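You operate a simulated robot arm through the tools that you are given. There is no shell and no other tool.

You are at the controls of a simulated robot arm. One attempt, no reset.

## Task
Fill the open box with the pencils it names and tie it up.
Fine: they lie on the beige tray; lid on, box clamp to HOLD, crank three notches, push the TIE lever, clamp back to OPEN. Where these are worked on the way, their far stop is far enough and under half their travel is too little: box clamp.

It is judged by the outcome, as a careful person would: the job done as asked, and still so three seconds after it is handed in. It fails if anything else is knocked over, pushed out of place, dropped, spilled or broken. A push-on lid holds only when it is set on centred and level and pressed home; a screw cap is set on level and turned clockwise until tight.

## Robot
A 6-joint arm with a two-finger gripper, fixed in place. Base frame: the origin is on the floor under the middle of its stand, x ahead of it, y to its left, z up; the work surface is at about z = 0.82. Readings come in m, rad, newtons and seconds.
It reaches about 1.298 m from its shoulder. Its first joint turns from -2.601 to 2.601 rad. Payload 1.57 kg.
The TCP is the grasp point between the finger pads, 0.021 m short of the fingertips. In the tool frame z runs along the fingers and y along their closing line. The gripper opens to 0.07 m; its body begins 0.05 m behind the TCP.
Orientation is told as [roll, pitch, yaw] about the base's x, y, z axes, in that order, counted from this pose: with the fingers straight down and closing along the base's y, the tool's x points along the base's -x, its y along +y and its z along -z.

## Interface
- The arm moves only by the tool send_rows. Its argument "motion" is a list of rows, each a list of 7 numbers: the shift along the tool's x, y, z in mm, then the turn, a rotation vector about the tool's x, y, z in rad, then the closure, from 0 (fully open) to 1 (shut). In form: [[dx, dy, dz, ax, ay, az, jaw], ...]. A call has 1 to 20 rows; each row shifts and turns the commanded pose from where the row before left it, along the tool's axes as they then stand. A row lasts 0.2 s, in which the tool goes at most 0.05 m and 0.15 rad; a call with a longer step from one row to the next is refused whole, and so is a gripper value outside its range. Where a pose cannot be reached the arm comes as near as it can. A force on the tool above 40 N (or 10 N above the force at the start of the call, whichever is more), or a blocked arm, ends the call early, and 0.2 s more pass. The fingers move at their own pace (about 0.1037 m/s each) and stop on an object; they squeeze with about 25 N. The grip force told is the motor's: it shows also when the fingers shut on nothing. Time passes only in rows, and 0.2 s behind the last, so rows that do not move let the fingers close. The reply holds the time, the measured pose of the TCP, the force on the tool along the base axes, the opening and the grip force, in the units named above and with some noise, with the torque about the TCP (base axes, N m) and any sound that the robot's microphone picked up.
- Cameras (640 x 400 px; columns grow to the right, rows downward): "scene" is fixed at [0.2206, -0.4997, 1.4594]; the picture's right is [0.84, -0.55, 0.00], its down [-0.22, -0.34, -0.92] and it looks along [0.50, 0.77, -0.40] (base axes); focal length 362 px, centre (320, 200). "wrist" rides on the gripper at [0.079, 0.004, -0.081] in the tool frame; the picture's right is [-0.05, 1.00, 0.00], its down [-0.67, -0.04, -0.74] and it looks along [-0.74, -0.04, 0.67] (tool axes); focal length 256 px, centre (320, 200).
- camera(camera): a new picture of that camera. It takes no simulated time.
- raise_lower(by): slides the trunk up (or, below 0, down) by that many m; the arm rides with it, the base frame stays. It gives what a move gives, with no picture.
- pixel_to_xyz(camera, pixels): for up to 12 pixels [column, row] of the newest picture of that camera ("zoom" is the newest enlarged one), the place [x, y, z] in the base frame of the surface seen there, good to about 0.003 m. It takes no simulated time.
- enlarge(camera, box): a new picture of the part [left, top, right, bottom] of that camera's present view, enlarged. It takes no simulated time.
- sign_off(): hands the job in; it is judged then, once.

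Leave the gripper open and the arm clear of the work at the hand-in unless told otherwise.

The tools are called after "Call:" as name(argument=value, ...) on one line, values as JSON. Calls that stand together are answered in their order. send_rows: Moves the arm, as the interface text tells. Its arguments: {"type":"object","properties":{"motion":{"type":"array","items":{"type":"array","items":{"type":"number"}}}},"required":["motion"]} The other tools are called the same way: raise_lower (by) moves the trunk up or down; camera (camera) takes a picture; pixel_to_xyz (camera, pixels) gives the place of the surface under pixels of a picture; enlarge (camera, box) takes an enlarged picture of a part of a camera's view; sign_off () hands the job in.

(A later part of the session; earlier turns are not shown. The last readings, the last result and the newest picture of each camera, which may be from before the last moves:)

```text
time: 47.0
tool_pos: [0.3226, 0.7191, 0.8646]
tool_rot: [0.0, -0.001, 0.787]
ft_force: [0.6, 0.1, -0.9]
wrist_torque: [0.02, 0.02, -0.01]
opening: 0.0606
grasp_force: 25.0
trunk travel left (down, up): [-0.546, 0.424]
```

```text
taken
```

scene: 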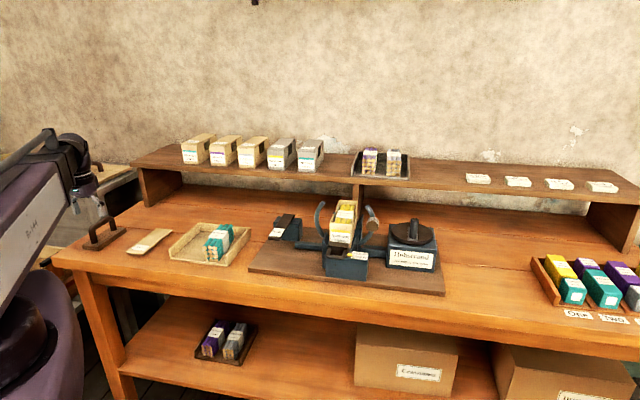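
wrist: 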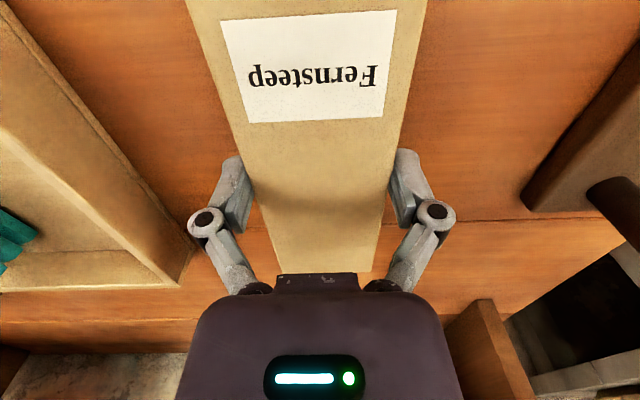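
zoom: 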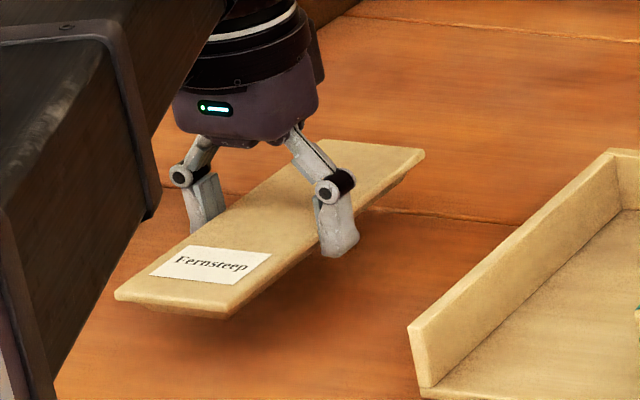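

The lid hangs level. Raising to z≈1.09.

Call:
raise_lower(by=0.225)

Call:
camera(camera="scene")

```text
time: 49.4
tool_pos: [0.3228, 0.7183, 1.0889]
tool_rot: [-0.001, 0.001, 0.788]
ft_force: [-0.5, -0.2, 0.0]
wrist_torque: [-0.03, 0.02, -0.01]
opening: 0.0606
grasp_force: 24.5
trunk travel left (down, up): [-0.771, 0.199]
```

```text
taken
```

scene: 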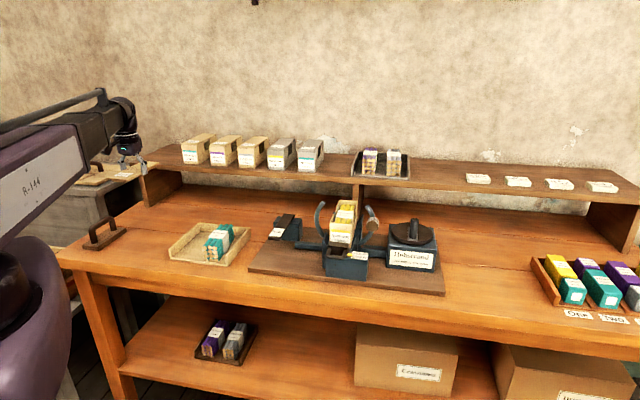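

Carrying the lid along the bench to above the box (target u=0.381, v=0.790).

Call:
send_rows(motion=[[-3.59, -44.05, 0, 0, 0, 0, 1], [-3.59, -44.05, 0, 0, 0, 0, 1], [-3.59, -44.05, 0, 0, 0, 0, 1], [-3.59, -44.05, 0, 0, 0, 0, 1], [-3.59, -44.05, 0, 0, 0, 0, 1], [-3.59, -44.05, 0, 0, 0, 0, 1], [-3.59, -44.05, 0, 0, 0, 0, 1], [-3.59, -44.05, 0, 0, 0, 0, 1], [-3.59, -44.05, 0, 0, 0, 0, 1], [-3.59, -44.05, 0, 0, 0, 0, 1], [-3.59, -44.05, 0, 0, 0, 0, 1], [-3.59, -44.05, 0, 0, 0, 0, 1], [-3.59, -44.05, 0, 0, 0, 0, 1], [-3.59, -44.05, 0, 0, 0, 0, 1], [-3.59, -44.05, 0, 0, 0, 0, 1], [0, 0, 0, 0, 0, 0, 1], [0, 0, 0, 0, 0, 0, 1]])

Call:
camera(camera="wrist")

Call:
enlarge(camera="scene", box=[310, 160, 390, 240])

```text
time: 53.0
tool_pos: [0.8276, 0.2876, 1.0887]
tool_rot: [0.001, 0.0, 0.786]
ft_force: [-0.6, 0.1, -1.3]
wrist_torque: [0.0, 0.02, -0.02]
opening: 0.0606
grasp_force: 24.9
out of reach, approached as far as the arm can: row 2, 5
trunk travel left (down, up): [-0.771, 0.199]
```

```text
taken
```

wrist: 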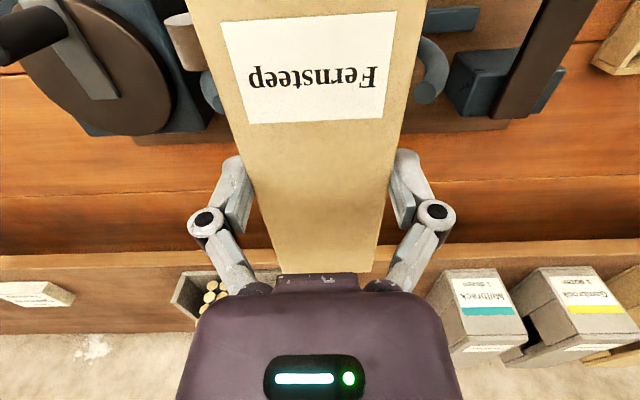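

```text
5.00 times, centred on (350, 200) of scene
```

zoom: 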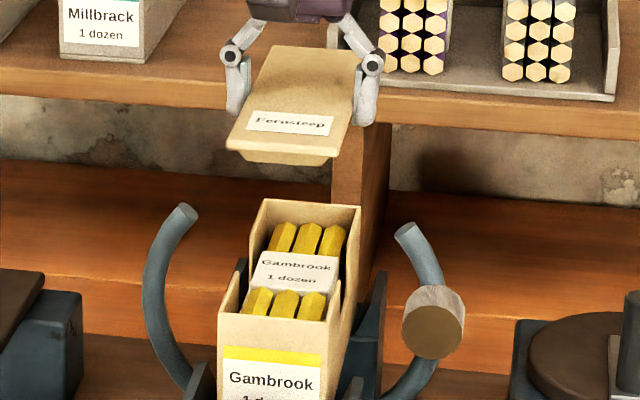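

Now over the box. I'll measure the lid's front edge and sides in the scene view compared to the box's.

Call:
enlarge(camera="scene", box=[325, 165, 375, 215])

Call:
pixel_to_xyz(camera="zoom", pixels=[[130, 225], [210, 232], [280, 238], [140, 205], [300, 218], [180, 140], [310, 185], [200, 80], [330, 85], [220, 200], [345, 100], [175, 110]])

```text
8.00 times, centred on (350, 190) of scene
```

zoom: 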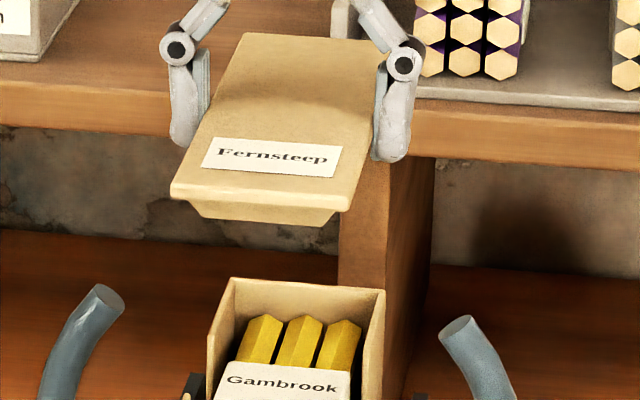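

```text
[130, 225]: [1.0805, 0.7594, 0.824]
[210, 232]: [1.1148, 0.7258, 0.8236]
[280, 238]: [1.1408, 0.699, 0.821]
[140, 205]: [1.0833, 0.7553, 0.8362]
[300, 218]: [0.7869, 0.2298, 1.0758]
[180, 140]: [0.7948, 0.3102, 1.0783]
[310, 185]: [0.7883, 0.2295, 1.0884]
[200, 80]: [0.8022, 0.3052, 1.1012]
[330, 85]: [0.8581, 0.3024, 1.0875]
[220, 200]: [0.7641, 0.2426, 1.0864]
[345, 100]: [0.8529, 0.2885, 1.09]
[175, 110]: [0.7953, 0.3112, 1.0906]
```

Call:
pixel_to_xyz(camera="zoom", pixels=[[180, 192], [200, 195], [240, 199], [270, 202], [300, 205], [335, 208], [250, 37], [300, 40], [350, 42], [240, 215], [270, 216], [310, 222]])

Call:
pixel_to_xyz(camera="zoom", pixels=[[174, 188], [185, 170], [195, 150], [346, 200], [354, 180], [362, 160], [236, 285], [300, 284], [378, 294], [212, 330], [379, 330], [300, 283]])

```text
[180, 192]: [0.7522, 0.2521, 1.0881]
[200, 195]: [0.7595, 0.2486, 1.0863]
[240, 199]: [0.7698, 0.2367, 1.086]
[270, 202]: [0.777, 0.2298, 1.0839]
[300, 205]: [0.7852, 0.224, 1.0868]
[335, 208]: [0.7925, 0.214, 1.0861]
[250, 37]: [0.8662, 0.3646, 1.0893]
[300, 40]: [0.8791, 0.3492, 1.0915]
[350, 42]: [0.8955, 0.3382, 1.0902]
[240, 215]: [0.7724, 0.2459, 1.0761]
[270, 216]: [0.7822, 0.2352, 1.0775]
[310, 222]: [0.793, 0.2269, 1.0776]
```

```text
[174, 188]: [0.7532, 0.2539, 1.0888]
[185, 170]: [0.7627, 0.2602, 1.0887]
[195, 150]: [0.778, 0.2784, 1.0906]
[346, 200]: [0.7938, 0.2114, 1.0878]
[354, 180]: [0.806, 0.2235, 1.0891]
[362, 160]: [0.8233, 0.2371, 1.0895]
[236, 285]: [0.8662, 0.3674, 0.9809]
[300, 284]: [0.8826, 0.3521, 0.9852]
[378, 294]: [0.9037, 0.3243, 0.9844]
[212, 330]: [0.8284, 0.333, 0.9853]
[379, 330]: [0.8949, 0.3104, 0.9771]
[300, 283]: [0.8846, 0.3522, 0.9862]
```

In the same camera the lid's centre is u≈0.383, v≈0.792 and the box's u≈0.3813, v≈0.790, so I'll shift about -1.5 mm in u and -1.5 mm in v, then lower until the lid's plug is ~8 mm above the rim.

Call:
send_rows(motion=[[1.5, 1.5, 0, 0, 0, 0, 1], [0, 0, 0, 0, 0, 0, 1]])

Call:
raise_lower(by=-0.077)

Call:
enlarge(camera="scene", box=[325, 185, 375, 235])

Call:
camera(camera="wrist")

```text
time: 53.5
tool_pos: [0.8255, 0.2892, 1.0898]
tool_rot: [0.001, -0.001, 0.788]
ft_force: [0.5, -0.4, -1.2]
wrist_torque: [0.02, -0.01, 0.01]
opening: 0.0603
grasp_force: 25.2
trunk travel left (down, up): [-0.771, 0.199]
```

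```text
time: 54.7
tool_pos: [0.8251, 0.2891, 1.0122]
tool_rot: [0.001, -0.002, 0.785]
ft_force: [0.3, 0.1, 0.1]
wrist_torque: [-0.02, 0.0, 0.01]
opening: 0.0607
grasp_force: 25.2
trunk travel left (down, up): [-0.694, 0.276]
```

```text
8.00 times, centred on (350, 210) of scene
```

zoom: 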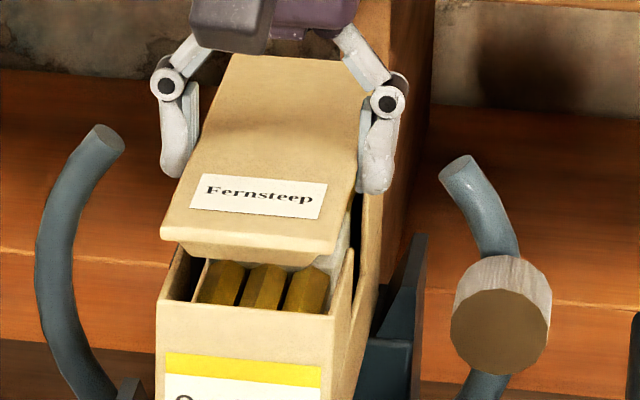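

```text
taken
```

wrist: 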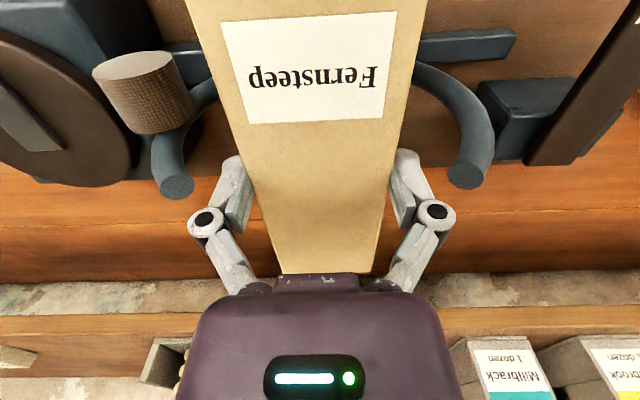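

Measuring the front edges of lid and box in this picture, several points each.

Call:
pixel_to_xyz(camera="zoom", pixels=[[175, 237], [205, 240], [235, 243], [265, 246], [295, 249], [325, 251], [165, 308], [200, 310], [235, 312], [270, 314], [300, 316], [325, 318]])

Call:
pixel_to_xyz(camera="zoom", pixels=[[163, 230], [172, 212], [180, 195], [336, 243], [346, 215], [352, 195], [160, 300], [170, 270], [332, 312], [342, 285], [350, 262], [356, 180]])

```text
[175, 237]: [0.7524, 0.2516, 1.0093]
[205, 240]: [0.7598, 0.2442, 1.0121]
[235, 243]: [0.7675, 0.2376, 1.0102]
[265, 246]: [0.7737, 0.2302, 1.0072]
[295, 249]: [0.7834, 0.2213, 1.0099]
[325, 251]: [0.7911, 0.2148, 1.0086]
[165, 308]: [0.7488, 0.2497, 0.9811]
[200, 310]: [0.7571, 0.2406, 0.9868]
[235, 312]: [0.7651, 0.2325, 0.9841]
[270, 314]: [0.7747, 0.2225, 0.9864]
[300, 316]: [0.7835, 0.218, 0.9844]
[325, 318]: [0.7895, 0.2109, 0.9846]
```

```text
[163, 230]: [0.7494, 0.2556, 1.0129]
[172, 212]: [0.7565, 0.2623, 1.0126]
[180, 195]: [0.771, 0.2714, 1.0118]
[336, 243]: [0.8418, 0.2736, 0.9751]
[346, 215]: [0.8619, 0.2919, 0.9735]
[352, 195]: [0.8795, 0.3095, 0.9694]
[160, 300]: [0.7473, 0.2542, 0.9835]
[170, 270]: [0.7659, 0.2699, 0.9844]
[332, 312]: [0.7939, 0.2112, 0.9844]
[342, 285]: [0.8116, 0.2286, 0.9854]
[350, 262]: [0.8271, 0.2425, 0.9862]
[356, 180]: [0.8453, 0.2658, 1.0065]
```

In u they agree within 0.5 mm. In v the lid front is 4 mm behind the box front; I'll check on the closed boxes on the shelf whether the lid is that much shorter than the box.

Call:
enlarge(camera="scene", box=[235, 130, 275, 175])

Call:
pixel_to_xyz(camera="zoom", pixels=[[200, 165], [240, 168], [280, 172], [200, 180], [240, 184], [280, 188], [290, 80], [330, 82], [370, 85], [380, 95], [380, 110], [330, 150]])

Call:
enlarge(camera="scene", box=[295, 130, 335, 175])

```text
8.89 times, centred on (255, 152) of scene
```

zoom: 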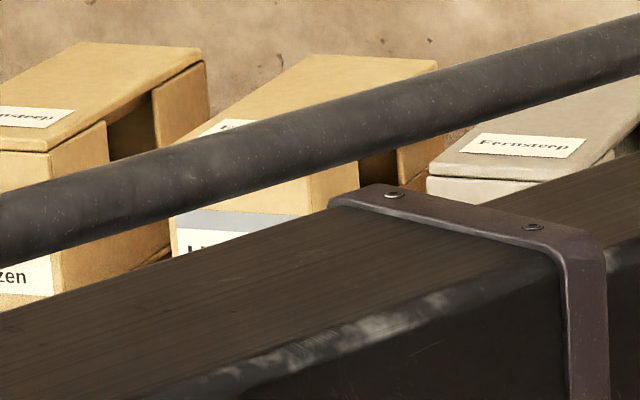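

```text
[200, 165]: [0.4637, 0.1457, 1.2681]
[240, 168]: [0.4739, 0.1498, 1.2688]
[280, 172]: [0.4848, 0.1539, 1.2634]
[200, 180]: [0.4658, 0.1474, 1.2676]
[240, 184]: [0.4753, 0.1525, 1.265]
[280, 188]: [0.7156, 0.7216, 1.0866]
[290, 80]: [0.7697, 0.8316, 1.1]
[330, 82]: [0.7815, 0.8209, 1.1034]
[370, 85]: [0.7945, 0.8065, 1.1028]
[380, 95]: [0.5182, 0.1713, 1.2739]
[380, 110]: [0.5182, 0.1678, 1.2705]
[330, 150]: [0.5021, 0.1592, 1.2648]
```

```text
8.89 times, centred on (315, 152) of scene
```

zoom: 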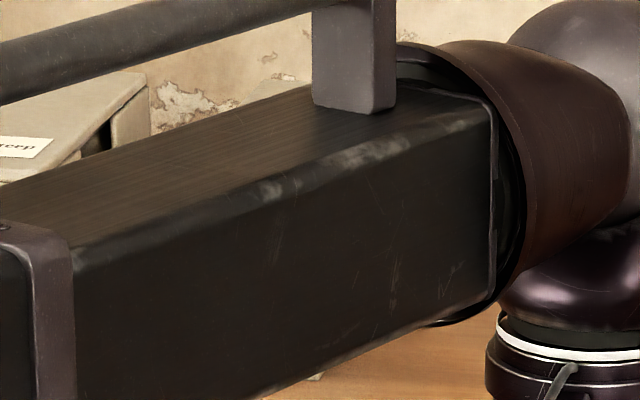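

Call:
enlarge(camera="scene", box=[178, 130, 218, 170])

Call:
pixel_to_xyz(camera="zoom", pixels=[[180, 172], [215, 177], [250, 182], [180, 195], [215, 200], [250, 205], [300, 100], [350, 75], [395, 77], [400, 90], [160, 160], [270, 190]])

```text
10.00 times, centred on (198, 150) of scene
```

zoom: 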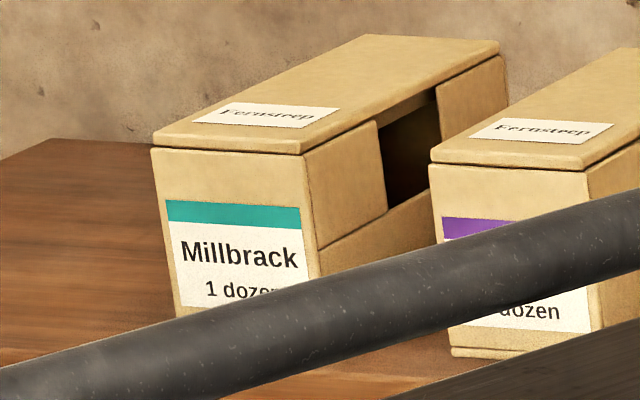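

```text
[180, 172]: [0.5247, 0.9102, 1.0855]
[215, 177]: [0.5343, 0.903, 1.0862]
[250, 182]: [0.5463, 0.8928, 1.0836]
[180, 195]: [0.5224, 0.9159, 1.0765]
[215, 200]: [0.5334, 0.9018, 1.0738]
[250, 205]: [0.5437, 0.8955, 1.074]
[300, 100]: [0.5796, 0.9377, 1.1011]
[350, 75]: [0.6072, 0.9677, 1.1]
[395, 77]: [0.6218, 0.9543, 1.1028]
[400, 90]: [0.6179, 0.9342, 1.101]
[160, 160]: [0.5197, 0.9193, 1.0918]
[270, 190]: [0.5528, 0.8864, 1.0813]
```

The lid and box are close to the same size on the shelf boxes. I'll measure the lid's rear edge now and the box's rear rim from the scene camera to check centring in v.

Call:
enlarge(camera="scene", box=[325, 185, 375, 235])

Call:
pixel_to_xyz(camera="zoom", pixels=[[235, 58], [260, 59], [290, 60], [320, 62], [335, 64], [380, 195], [383, 200], [375, 215], [370, 240], [365, 255], [378, 190], [250, 62]])

```text
8.00 times, centred on (350, 210) of scene
```

zoom: 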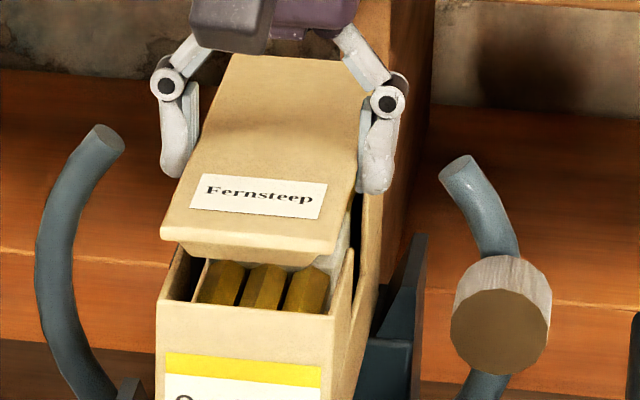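

```text
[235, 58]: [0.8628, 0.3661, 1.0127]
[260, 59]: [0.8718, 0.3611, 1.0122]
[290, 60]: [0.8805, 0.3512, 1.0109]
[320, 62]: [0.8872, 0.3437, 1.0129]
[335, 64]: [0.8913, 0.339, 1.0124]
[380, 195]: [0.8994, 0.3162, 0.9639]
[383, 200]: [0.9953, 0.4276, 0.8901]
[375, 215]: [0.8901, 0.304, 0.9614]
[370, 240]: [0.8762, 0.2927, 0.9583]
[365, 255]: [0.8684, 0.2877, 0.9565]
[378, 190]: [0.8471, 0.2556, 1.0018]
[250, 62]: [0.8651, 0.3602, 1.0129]
```

Lid spans v 0.7104–0.872, box 0.7063–0.8735, so I shift 1 mm toward the front, then lower in small steps.

Call:
send_rows(motion=[[1.0, -0.3, 0, 0, 0, 0, 1], [0, 0, 0, 0, 0, 0, 1]])

Call:
raise_lower(by=-0.008)

Call:
raise_lower(by=-0.003)

Call:
raise_lower(by=-0.003)

```text
time: 55.3
tool_pos: [0.8249, 0.2885, 1.0118]
tool_rot: [0.0, 0.0, 0.784]
ft_force: [-0.6, 0.6, -1.1]
wrist_torque: [-0.02, 0.0, 0.0]
opening: 0.0607
grasp_force: 24.7
trunk travel left (down, up): [-0.694, 0.276]
```

```text
time: 55.9
tool_pos: [0.8247, 0.2882, 1.0042]
tool_rot: [0.0, -0.002, 0.787]
ft_force: [-0.5, 0.0, -0.7]
wrist_torque: [-0.04, 0.01, -0.01]
opening: 0.0605
grasp_force: 24.6
trunk travel left (down, up): [-0.686, 0.284]
```

```text
time: 56.4
tool_pos: [0.8256, 0.2885, 1.0014]
tool_rot: [-0.002, 0.001, 0.785]
ft_force: [0.7, -0.6, -0.1]
wrist_torque: [0.02, -0.01, 0.03]
opening: 0.0604
grasp_force: 25.3
trunk travel left (down, up): [-0.683, 0.287]
```

```text
time: 56.9
tool_pos: [0.8252, 0.288, 0.9982]
tool_rot: [0.001, -0.001, 0.786]
ft_force: [0.2, -0.3, 0.3]
wrist_torque: [0.01, -0.04, -0.04]
opening: 0.0606
grasp_force: 24.6
trunk travel left (down, up): [-0.68, 0.29]
```

No contact yet at TCP z=0.998. Let me look, then keep going.

Call:
enlarge(camera="scene", box=[325, 190, 375, 235])

Call:
raise_lower(by=-0.002)

Call:
raise_lower(by=-0.002)

Call:
enlarge(camera="scene", box=[325, 190, 375, 235])

```text
8.89 times, centred on (350, 212) of scene
```

zoom: 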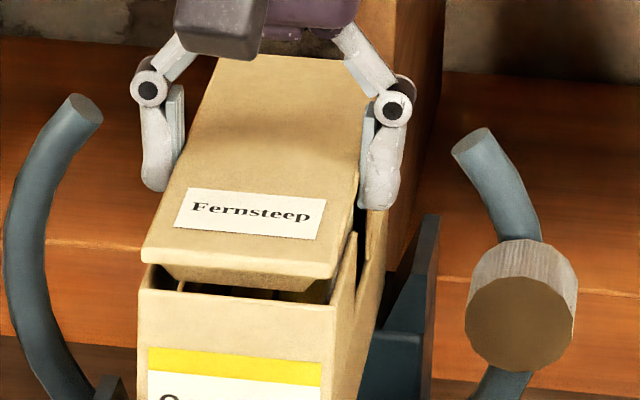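

```text
time: 57.4
tool_pos: [0.8253, 0.2892, 0.9967]
tool_rot: [0.001, -0.001, 0.786]
ft_force: [0.0, 0.2, 0.1]
wrist_torque: [0.04, -0.02, -0.04]
opening: 0.0607
grasp_force: 25.4
trunk travel left (down, up): [-0.678, 0.292]
```

```text
time: 57.9
tool_pos: [0.8254, 0.2883, 0.9934]
tool_rot: [0.002, 0.0, 0.784]
ft_force: [0.1, -0.4, 0.0]
wrist_torque: [-0.03, -0.01, 0.03]
opening: 0.0607
grasp_force: 24.8
trunk travel left (down, up): [-0.676, 0.294]
```

```text
8.89 times, centred on (350, 212) of scene
```

zoom: 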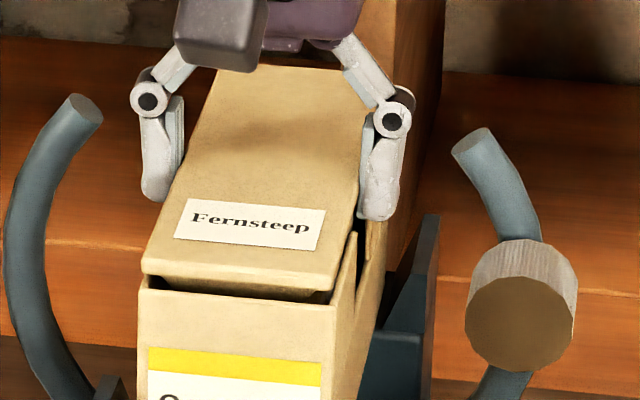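

Well aligned; about 5 mm gap left. Continuing down in 2 mm steps.

Call:
raise_lower(by=-0.002)

Call:
raise_lower(by=-0.002)

Call:
enlarge(camera="scene", box=[325, 190, 375, 235])

```text
time: 58.5
tool_pos: [0.8243, 0.2892, 0.9925]
tool_rot: [0.0, -0.001, 0.785]
ft_force: [0.3, 0.9, -0.3]
wrist_torque: [-0.05, 0.01, 0.02]
opening: 0.0605
grasp_force: 25.2
trunk travel left (down, up): [-0.674, 0.296]
```

```text
time: 59.0
tool_pos: [0.8251, 0.2886, 0.9912]
tool_rot: [0.0, 0.0, 0.785]
ft_force: [1.1, 0.2, 3.8]
wrist_torque: [0.07, -0.07, -0.01]
opening: 0.0605
grasp_force: 24.8
trunk travel left (down, up): [-0.672, 0.298]
```

```text
8.89 times, centred on (350, 212) of scene
```

zoom: 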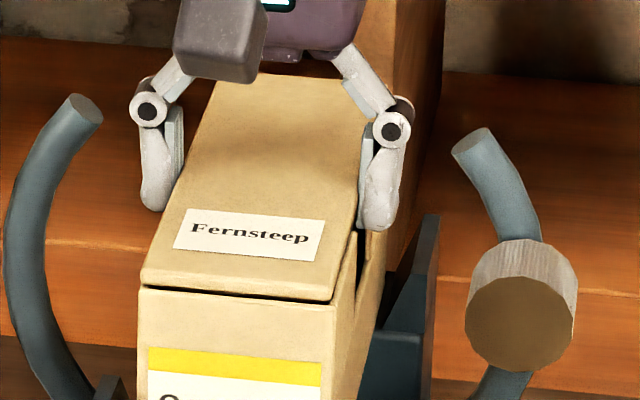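

First light contact (3.8 N). The lid is about 1–2 mm from seated. Pressing further in 1 mm steps while keeping it level.

Call:
raise_lower(by=-0.001)

Call:
raise_lower(by=-0.001)

Call:
enlarge(camera="scene", box=[325, 190, 375, 235])

```text
time: 59.5
tool_pos: [0.8241, 0.2883, 0.9914]
tool_rot: [-0.002, -0.001, 0.786]
ft_force: [4.0, 0.8, 15.0]
wrist_torque: [0.04, -0.05, 0.02]
opening: 0.0607
grasp_force: 25.1
trunk travel left (down, up): [-0.671, 0.299]
```

```text
time: 60.0
tool_pos: [0.8241, 0.2885, 0.9889]
tool_rot: [0.001, -0.002, 0.786]
ft_force: [4.8, -0.1, 14.1]
wrist_torque: [0.03, -0.06, -0.02]
opening: 0.0607
grasp_force: 25.0
trunk travel left (down, up): [-0.67, 0.3]
```

```text
8.89 times, centred on (350, 212) of scene
```

zoom: 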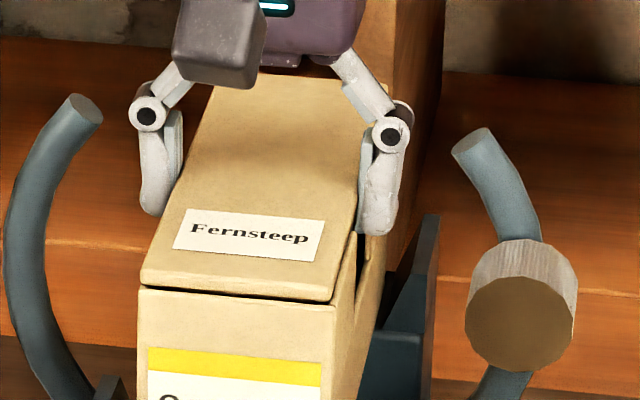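

The fingers begin to slip on the lid at 14 N, so I'll release, and press the lid home from the top with closed fingers. Opening now.

Call:
send_rows(motion=[[0, 0, 0, 0, 0, 0, 0.12], [0, 0, 0, 0, 0, 0, 0.06], [0, 0, 0, 0, 0, 0, 0.02], [0, 0, 0, 0, 0, 0, 0.02]])

Call:
enlarge(camera="scene", box=[325, 190, 375, 235])

```text
time: 61.0
tool_pos: [0.825, 0.2899, 0.988]
tool_rot: [0.001, -0.002, 0.787]
ft_force: [-0.6, -1.3, -0.5]
wrist_torque: [0.01, 0.01, 0.01]
opening: 0.0688
grasp_force: 0.2
trunk travel left (down, up): [-0.67, 0.3]
```

```text
8.89 times, centred on (350, 212) of scene
```

zoom: 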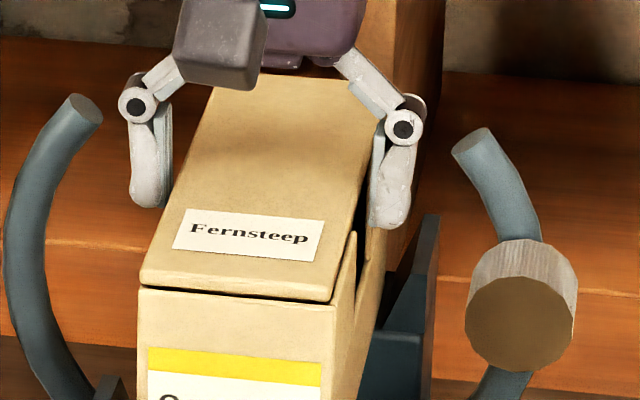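

Released cleanly, lid stays. I'll raise 0.07 m straight up and inspect the lid.

Call:
raise_lower(by=0.07)

Call:
enlarge(camera="scene", box=[325, 190, 375, 235])

Call:
camera(camera="wrist")

Call:
pixel_to_xyz(camera="zoom", pixels=[[150, 280], [240, 285], [320, 292], [190, 200], [340, 230], [215, 130], [350, 160], [235, 85], [300, 80], [360, 90], [165, 300], [310, 315]])

```text
time: 62.1
tool_pos: [0.8244, 0.288, 1.0577]
tool_rot: [-0.001, 0.0, 0.788]
ft_force: [-0.6, -0.1, -0.9]
wrist_torque: [-0.02, -0.03, 0.02]
opening: 0.0687
grasp_force: 0.0
trunk travel left (down, up): [-0.74, 0.23]
```

```text
8.89 times, centred on (350, 212) of scene
```

zoom: 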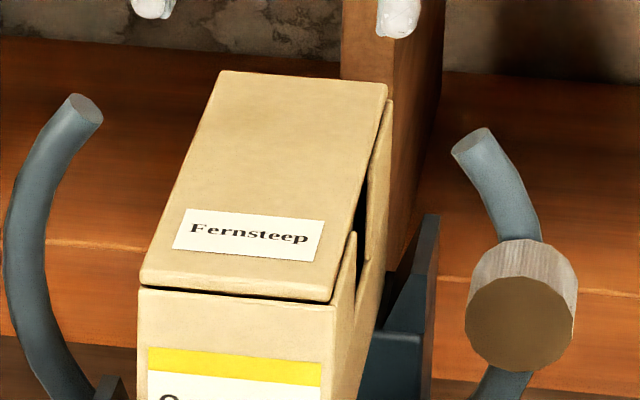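

```text
taken
```

wrist: 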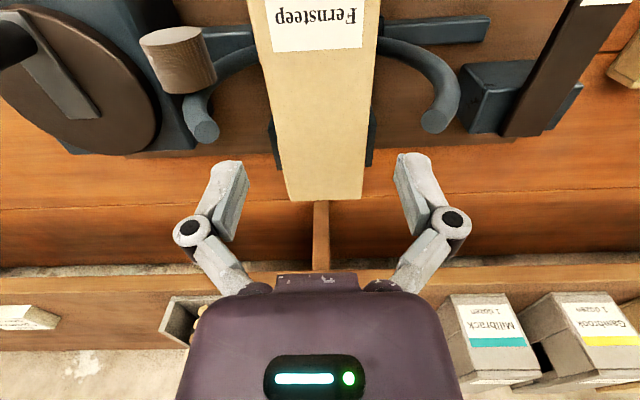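

```text
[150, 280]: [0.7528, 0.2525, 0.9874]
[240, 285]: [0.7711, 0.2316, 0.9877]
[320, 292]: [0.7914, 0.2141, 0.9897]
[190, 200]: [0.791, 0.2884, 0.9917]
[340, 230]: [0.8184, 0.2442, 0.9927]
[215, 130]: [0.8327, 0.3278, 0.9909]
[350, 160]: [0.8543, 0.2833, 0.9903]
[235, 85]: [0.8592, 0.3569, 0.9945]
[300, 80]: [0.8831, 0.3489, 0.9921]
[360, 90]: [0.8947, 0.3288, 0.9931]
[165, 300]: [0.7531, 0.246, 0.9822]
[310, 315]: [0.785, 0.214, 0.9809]
```

The lid is on and looks flat and centred. I'll measure the rear edges of the lid and the box for centring.

Call:
pixel_to_xyz(camera="zoom", pixels=[[225, 74], [260, 75], [300, 78], [340, 81], [375, 85], [388, 105], [390, 110], [388, 120], [384, 140], [222, 78], [383, 92], [377, 115]])

Call:
pixel_to_xyz(camera="wrist", pixels=[[295, 197], [325, 197], [355, 196], [286, 160], [364, 160], [275, 80], [370, 80], [262, 20], [374, 20], [277, 100], [370, 100], [325, 150]])

Call:
enlarge(camera="wrist", box=[240, 0, 400, 210])

```text
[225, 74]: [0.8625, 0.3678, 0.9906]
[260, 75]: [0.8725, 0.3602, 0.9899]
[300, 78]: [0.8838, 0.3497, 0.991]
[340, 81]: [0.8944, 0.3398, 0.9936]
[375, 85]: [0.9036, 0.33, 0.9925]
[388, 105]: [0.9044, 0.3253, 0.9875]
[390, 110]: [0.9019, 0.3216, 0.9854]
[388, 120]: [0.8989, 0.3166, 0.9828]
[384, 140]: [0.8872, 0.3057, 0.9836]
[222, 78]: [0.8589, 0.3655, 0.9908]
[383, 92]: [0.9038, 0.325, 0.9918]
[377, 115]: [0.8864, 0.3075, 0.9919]
```

```text
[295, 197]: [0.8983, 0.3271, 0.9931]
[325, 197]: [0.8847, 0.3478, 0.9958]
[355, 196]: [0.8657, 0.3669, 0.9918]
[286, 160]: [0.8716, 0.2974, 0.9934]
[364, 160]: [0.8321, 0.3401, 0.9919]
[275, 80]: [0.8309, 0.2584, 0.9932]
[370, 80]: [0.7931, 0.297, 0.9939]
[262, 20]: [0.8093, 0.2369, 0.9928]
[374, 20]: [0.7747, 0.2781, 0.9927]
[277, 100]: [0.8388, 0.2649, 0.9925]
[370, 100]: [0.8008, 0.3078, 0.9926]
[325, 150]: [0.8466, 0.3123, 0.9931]
```

```text
1.90 times, centred on (320, 105) of wrist
```

zoom: 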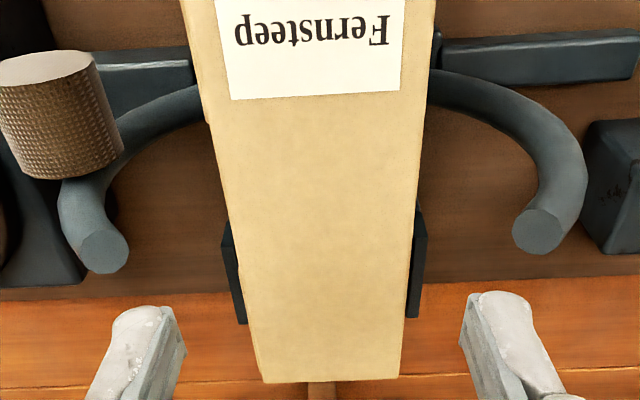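

The lid is level (z≈0.993 all over) and centred within about 1 mm. Now I'll close the fingers and press down on the lid's centre to push it home. First close and align (u=0.3805, v=0.790).

Call:
send_rows(motion=[[-3.0, -1.0, 0, 0, 0, 0, 0.3], [0, 0, 0, 0, 0, 0, 0.7], [0, 0, 0, 0, 0, 0, 1], [0, 0, 0, 0, 0, 0, 1], [0, 0, 0, 0, 0, 0, 1], [0, 0, 0, 0, 0, 0, 1]])

Call:
camera(camera="wrist")

Call:
enlarge(camera="scene", box=[325, 175, 385, 235])

```text
time: 63.5
tool_pos: [0.8269, 0.2905, 1.0585]
tool_rot: [0.001, 0.0, 0.786]
ft_force: [0.1, -0.3, 0.2]
wrist_torque: [0.03, 0.03, 0.0]
opening: 0.0002
grasp_force: 25.3
trunk travel left (down, up): [-0.74, 0.23]
```

```text
taken
```

wrist: 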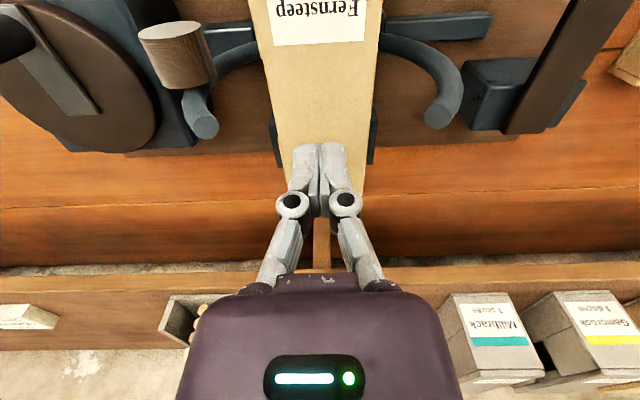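

```text
6.67 times, centred on (355, 205) of scene
```

zoom: 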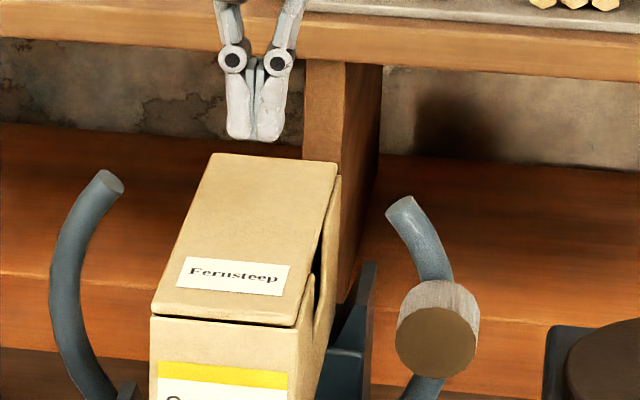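

Lowering 36 mm to just above the lid, then small steps.

Call:
raise_lower(by=-0.036)

Call:
enlarge(camera="scene", box=[325, 175, 385, 235])

Call:
raise_lower(by=-0.004)

Call:
raise_lower(by=-0.002)

```text
time: 64.3
tool_pos: [0.8274, 0.2896, 1.0234]
tool_rot: [0.001, -0.002, 0.787]
ft_force: [-0.1, -0.3, -0.1]
wrist_torque: [-0.01, 0.03, 0.0]
opening: 0.0004
grasp_force: 25.6
trunk travel left (down, up): [-0.704, 0.266]
```

```text
6.67 times, centred on (355, 205) of scene
```

zoom: 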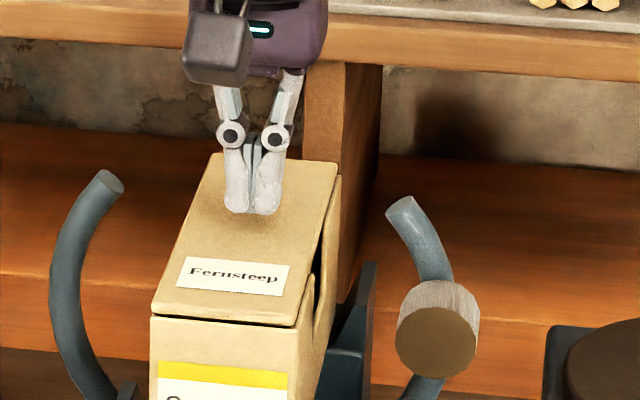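

```text
time: 64.8
tool_pos: [0.8271, 0.2892, 1.0191]
tool_rot: [0.0, 0.0, 0.787]
ft_force: [-0.1, -0.7, 0.4]
wrist_torque: [-0.02, 0.0, 0.04]
opening: 0.0
grasp_force: 25.1
trunk travel left (down, up): [-0.7, 0.27]
```

```text
time: 65.3
tool_pos: [0.8268, 0.2904, 1.0164]
tool_rot: [0.003, -0.002, 0.785]
ft_force: [0.8, -0.1, -0.2]
wrist_torque: [0.04, -0.03, 0.02]
opening: 0.0001
grasp_force: 24.4
trunk travel left (down, up): [-0.698, 0.272]
```

No contact yet. Continuing in 2 mm and 1 mm steps, watching the force.

Call:
raise_lower(by=-0.002)

Call:
raise_lower(by=-0.001)

Call:
raise_lower(by=-0.001)

```text
time: 65.8
tool_pos: [0.828, 0.2902, 1.0142]
tool_rot: [-0.001, -0.001, 0.785]
ft_force: [-0.3, 0.5, 0.0]
wrist_torque: [-0.01, 0.01, 0.03]
opening: 0.0
grasp_force: 25.1
trunk travel left (down, up): [-0.696, 0.274]
```

```text
time: 66.4
tool_pos: [0.8275, 0.2895, 1.0131]
tool_rot: [0.0, -0.002, 0.786]
ft_force: [0.6, -0.4, -0.2]
wrist_torque: [-0.02, 0.01, 0.02]
opening: 0.0
grasp_force: 25.4
trunk travel left (down, up): [-0.695, 0.275]
```

```text
time: 66.9
tool_pos: [0.8272, 0.2901, 1.0129]
tool_rot: [0.0, -0.001, 0.786]
ft_force: [-0.3, 0.6, -0.4]
wrist_torque: [0.03, -0.01, 0.03]
opening: 0.0001
grasp_force: 25.0
trunk travel left (down, up): [-0.694, 0.276]
```

Call:
raise_lower(by=-0.001)

Call:
raise_lower(by=-0.001)

Call:
raise_lower(by=-0.001)

```text
time: 67.4
tool_pos: [0.8272, 0.2901, 1.012]
tool_rot: [0.0, 0.0, 0.786]
ft_force: [0.9, 0.6, 4.1]
wrist_torque: [-0.01, -0.05, 0.02]
opening: 0.0061
grasp_force: 25.0
trunk travel left (down, up): [-0.693, 0.277]
```

```text
time: 67.9
tool_pos: [0.8272, 0.291, 1.0108]
tool_rot: [-0.002, -0.003, 0.784]
ft_force: [4.7, 2.3, 15.0]
wrist_torque: [0.03, -0.09, -0.02]
opening: 0.0062
grasp_force: 25.0
trunk travel left (down, up): [-0.692, 0.278]
```

```text
time: 68.4
tool_pos: [0.8268, 0.2898, 1.0107]
tool_rot: [-0.002, -0.004, 0.786]
ft_force: [9.7, 3.6, 29.7]
wrist_torque: [0.06, -0.17, -0.01]
opening: 0.0063
grasp_force: 25.0
trunk travel left (down, up): [-0.691, 0.279]
```

Contact: 30 N now. One more half-millimetre to press home, then look.

Call:
raise_lower(by=-0.0006)

Call:
enlarge(camera="scene", box=[325, 190, 375, 235])

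```text
time: 69.0
tool_pos: [0.8265, 0.2901, 1.0109]
tool_rot: [-0.003, -0.004, 0.785]
ft_force: [0.7, -0.4, 28.8]
wrist_torque: [-0.03, -0.02, 0.0]
opening: 0.0062
grasp_force: 25.0
trunk travel left (down, up): [-0.691, 0.279]
stopped: the force on the tool passed its limit at 42 N (the readings are from after the stop); the commanded pose is now the measured one
```

```text
8.89 times, centred on (350, 212) of scene
```

zoom: 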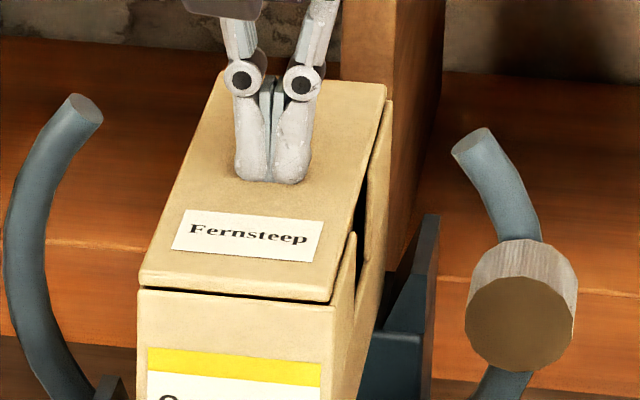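

Pressed up to 42 N. I'll lift 0.07 m and inspect how the lid sits.

Call:
raise_lower(by=0.07)

Call:
enlarge(camera="scene", box=[330, 195, 370, 235])

Call:
pixel_to_xyz(camera="zoom", pixels=[[150, 255], [250, 262], [290, 268], [200, 220], [300, 180], [250, 120], [350, 110], [260, 70], [330, 75], [160, 285], [290, 300], [140, 270]])

Call:
camera(camera="wrist")

```text
time: 70.1
tool_pos: [0.829, 0.2898, 1.0791]
tool_rot: [-0.002, -0.004, 0.786]
ft_force: [-0.9, -0.5, -0.1]
wrist_torque: [0.02, 0.04, 0.0]
opening: 0.0001
grasp_force: 24.8
trunk travel left (down, up): [-0.761, 0.209]
```

```text
10.00 times, centred on (350, 215) of scene
```

zoom: 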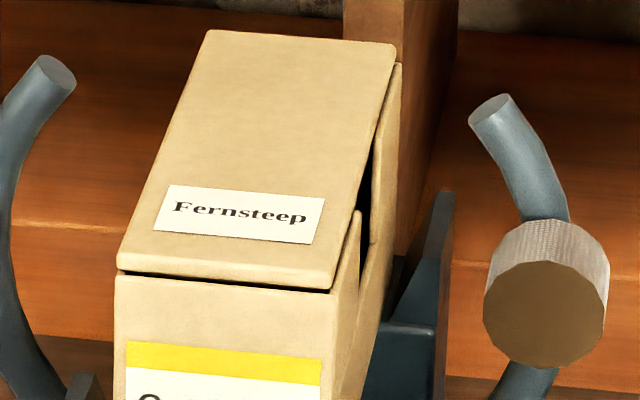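

```text
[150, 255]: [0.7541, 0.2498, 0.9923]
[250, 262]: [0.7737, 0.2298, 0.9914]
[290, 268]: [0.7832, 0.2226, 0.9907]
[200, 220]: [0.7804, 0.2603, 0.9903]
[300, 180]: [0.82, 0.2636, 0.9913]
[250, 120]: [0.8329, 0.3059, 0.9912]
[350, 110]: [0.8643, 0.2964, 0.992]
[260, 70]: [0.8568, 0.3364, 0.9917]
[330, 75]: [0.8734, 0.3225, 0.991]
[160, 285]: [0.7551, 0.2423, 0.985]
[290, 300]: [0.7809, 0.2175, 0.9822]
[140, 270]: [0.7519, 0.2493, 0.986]
```

```text
taken
```

wrist: 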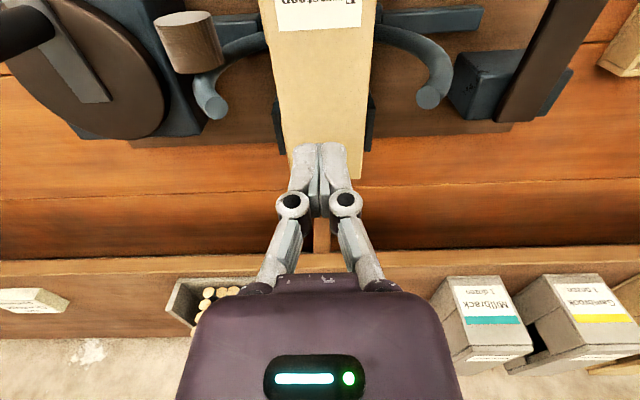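

The lid top is uniformly at z≈0.991. Now I'll back off to the front of the machine, open the fingers, and look at the lid's front and the clamp closely.

Call:
send_rows(motion=[[45, 0, 0, 0, 0, 0, 0.8], [45, 0, 0, 0, 0, 0, 0.4], [45, 0, 0, 0, 0, 0, 0.1], [45, 0, 0, 0, 0, 0, 0], [40, 0, 0, 0, 0, 0, 0], [0, 0, 0, 0, 0, 0, 0]])

Call:
raise_lower(by=-0.04)

Call:
camera(camera="wrist")

Call:
enlarge(camera="wrist", box=[250, 120, 400, 280])

```text
time: 71.5
tool_pos: [0.6716, 0.1338, 1.0783]
tool_rot: [-0.002, -0.002, 0.787]
ft_force: [-0.2, -0.6, 0.0]
wrist_torque: [0.0, -0.04, 0.03]
opening: 0.0698
grasp_force: 0.1
trunk travel left (down, up): [-0.761, 0.209]
```

```text
time: 72.3
tool_pos: [0.6727, 0.1357, 1.0398]
tool_rot: [-0.001, -0.002, 0.789]
ft_force: [0.5, -0.2, -0.7]
wrist_torque: [0.0, 0.0, 0.0]
opening: 0.0699
grasp_force: 0.1
trunk travel left (down, up): [-0.721, 0.249]
```

```text
taken
```

wrist: 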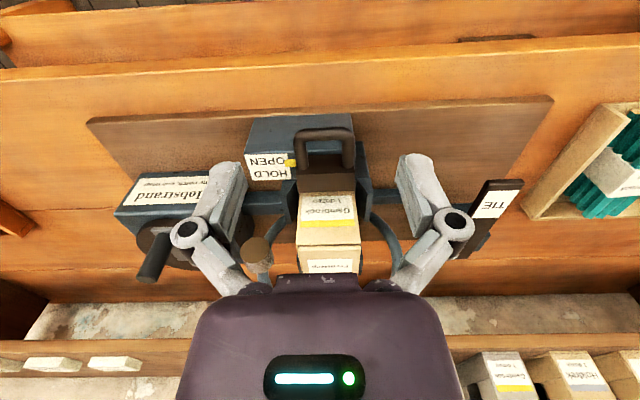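

```text
2.50 times, centred on (325, 200) of wrist
```

zoom: 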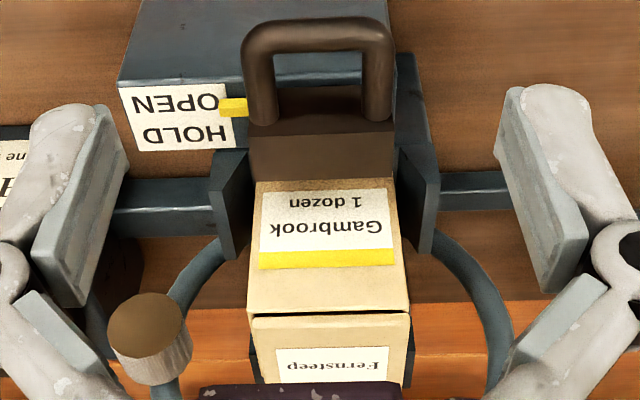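

The lid sits flush on the box front with only a thin seam. Now measuring the clamp handle.

Call:
pixel_to_xyz(camera="zoom", pixels=[[265, 32], [320, 28], [375, 32], [258, 80], [378, 80], [320, 38], [280, 105], [360, 105], [320, 95], [255, 150], [390, 150], [320, 150]])

Call:
pixel_to_xyz(camera="zoom", pixels=[[232, 106], [200, 104], [200, 133], [320, 75], [320, 60], [170, 70], [400, 70], [270, 50], [365, 50], [225, 165], [425, 165], [320, 175]])

Call:
enlarge(camera="scene", box=[320, 225, 380, 285])

```text
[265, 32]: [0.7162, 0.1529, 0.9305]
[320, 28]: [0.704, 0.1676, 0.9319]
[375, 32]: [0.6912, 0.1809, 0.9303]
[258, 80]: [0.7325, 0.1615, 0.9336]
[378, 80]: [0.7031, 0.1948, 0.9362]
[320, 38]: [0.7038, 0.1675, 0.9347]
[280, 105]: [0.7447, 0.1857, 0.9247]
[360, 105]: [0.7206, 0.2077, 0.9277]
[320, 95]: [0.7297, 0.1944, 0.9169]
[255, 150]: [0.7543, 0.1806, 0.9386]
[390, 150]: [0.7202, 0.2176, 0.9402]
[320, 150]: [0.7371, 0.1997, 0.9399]
```

```text
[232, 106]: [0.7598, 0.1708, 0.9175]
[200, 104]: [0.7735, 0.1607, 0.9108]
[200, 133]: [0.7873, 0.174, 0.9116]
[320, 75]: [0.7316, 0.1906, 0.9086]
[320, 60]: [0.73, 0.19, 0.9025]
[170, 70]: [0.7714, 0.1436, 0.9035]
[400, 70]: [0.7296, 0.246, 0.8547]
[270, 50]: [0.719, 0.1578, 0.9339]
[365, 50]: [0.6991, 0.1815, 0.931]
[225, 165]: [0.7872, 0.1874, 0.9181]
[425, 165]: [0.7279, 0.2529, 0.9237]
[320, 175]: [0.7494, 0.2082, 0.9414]
```

```text
6.67 times, centred on (350, 255) of scene
```

zoom: 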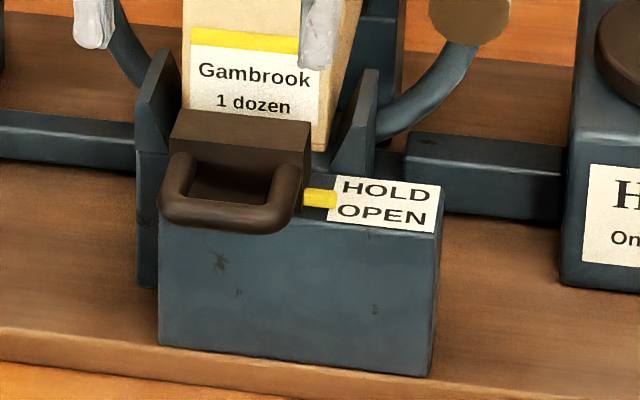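

Clamp handle: bar front at v≈0.611, z≈0.93, centred at u≈0.381; pointer must go from OPEN (v≈0.661) to HOLD (v≈0.683), so ~22 mm toward the box. I'll close the fingers and lower in front of the bar.

Call:
send_rows(motion=[[0, -1.5, 0, 0, 0, 0, 0.5], [0, 0, 0, 0, 0, 0, 1], [0, 0, 0, 0, 0, 0, 1], [0, 0, 0, 0, 0, 0, 1], [0, 0, 0, 0, 0, 0, 1]])

Call:
raise_lower(by=-0.1)

Call:
camera(camera="wrist")

Call:
enlarge(camera="scene", box=[300, 210, 380, 290])

```text
time: 73.5
tool_pos: [0.6732, 0.1342, 1.0396]
tool_rot: [0.0, -0.003, 0.787]
ft_force: [0.7, 0.3, -0.6]
wrist_torque: [0.02, -0.01, 0.01]
opening: 0.0
grasp_force: 25.1
trunk travel left (down, up): [-0.721, 0.249]
```

```text
time: 74.8
tool_pos: [0.6734, 0.1332, 0.9378]
tool_rot: [-0.001, -0.002, 0.784]
ft_force: [0.3, 0.3, 0.5]
wrist_torque: [-0.01, -0.03, 0.0]
opening: 0.0
grasp_force: 24.6
trunk travel left (down, up): [-0.621, 0.349]
```

```text
taken
```

wrist: 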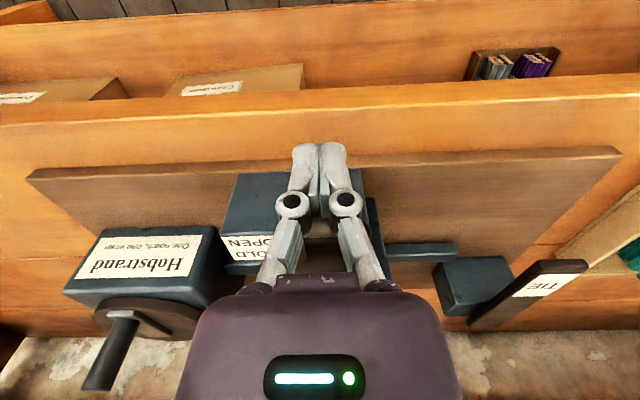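

```text
5.00 times, centred on (340, 250) of scene
```

zoom: 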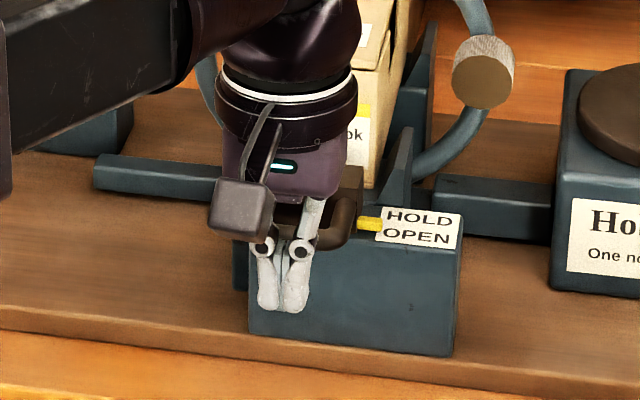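

Fingers are in front of the bar. I'll advance toward the box slowly, watching the force.

Call:
send_rows(motion=[[-5, 0, 0, 0, 0, 0, 1], [-5, 0, 0, 0, 0, 0, 1], [-4, 0, 0, 0, 0, 0, 1], [-3, 0, 0, 0, 0, 0, 1], [-3, 0, 0, 0, 0, 0, 1]])

Call:
enlarge(camera="scene", box=[310, 215, 380, 285])

```text
time: 76.0
tool_pos: [0.6873, 0.1487, 0.9391]
tool_rot: [-0.002, 0.0, 0.785]
ft_force: [-0.1, -0.1, -0.5]
wrist_torque: [-0.03, 0.0, 0.0]
opening: 0.0003
grasp_force: 24.9
trunk travel left (down, up): [-0.621, 0.349]
```

```text
5.71 times, centred on (345, 250) of scene
```

zoom: 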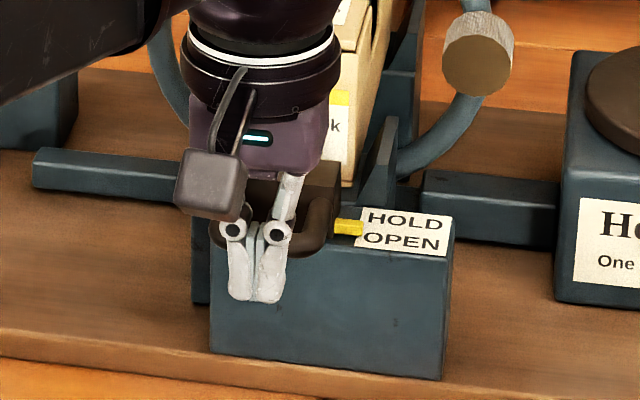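

No contact yet at v=0.591. Continuing in 3 mm rows.

Call:
send_rows(motion=[[-3, 0, 0, 0, 0, 0, 1], [-3, 0, 0, 0, 0, 0, 1], [-3, 0, 0, 0, 0, 0, 1], [-3, 0, 0, 0, 0, 0, 1]])

Call:
enlarge(camera="scene", box=[310, 215, 380, 285])

```text
time: 77.0
tool_pos: [0.697, 0.1556, 0.94]
tool_rot: [-0.002, 0.0, 0.787]
ft_force: [-0.3, 0.3, -0.4]
wrist_torque: [0.0, 0.02, 0.01]
opening: 0.0
grasp_force: 24.6
trunk travel left (down, up): [-0.621, 0.349]
```

```text
5.71 times, centred on (345, 250) of scene
```

zoom: 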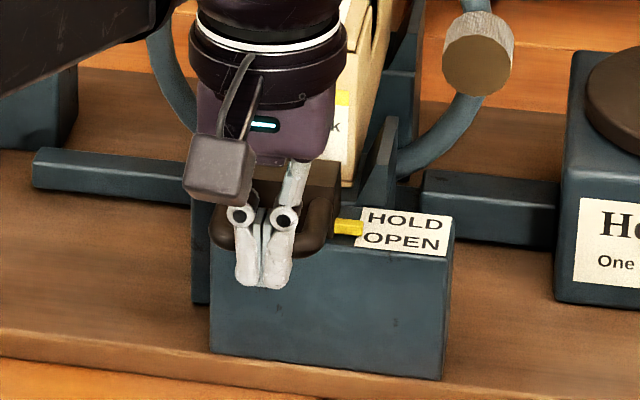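

Still no contact at v=0.603. Continuing; I'll stop when force shows.

Call:
send_rows(motion=[[-2, 0, 0, 0, 0, 0, 1], [-2, 0, 0, 0, 0, 0, 1], [-2, 0, 0, 0, 0, 0, 1]])

Call:
enlarge(camera="scene", box=[310, 215, 380, 285])

```text
time: 77.8
tool_pos: [0.7003, 0.1601, 0.9393]
tool_rot: [-0.002, -0.003, 0.784]
ft_force: [-1.6, -5.3, -0.5]
wrist_torque: [-0.05, 0.01, 0.02]
opening: 0.0001
grasp_force: 25.6
trunk travel left (down, up): [-0.621, 0.349]
```

```text
5.71 times, centred on (345, 250) of scene
```

zoom: 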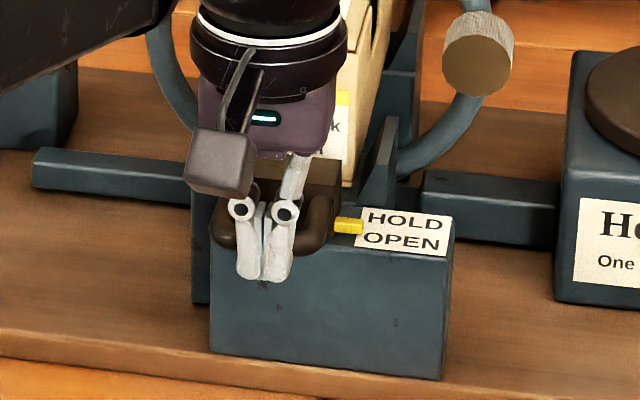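

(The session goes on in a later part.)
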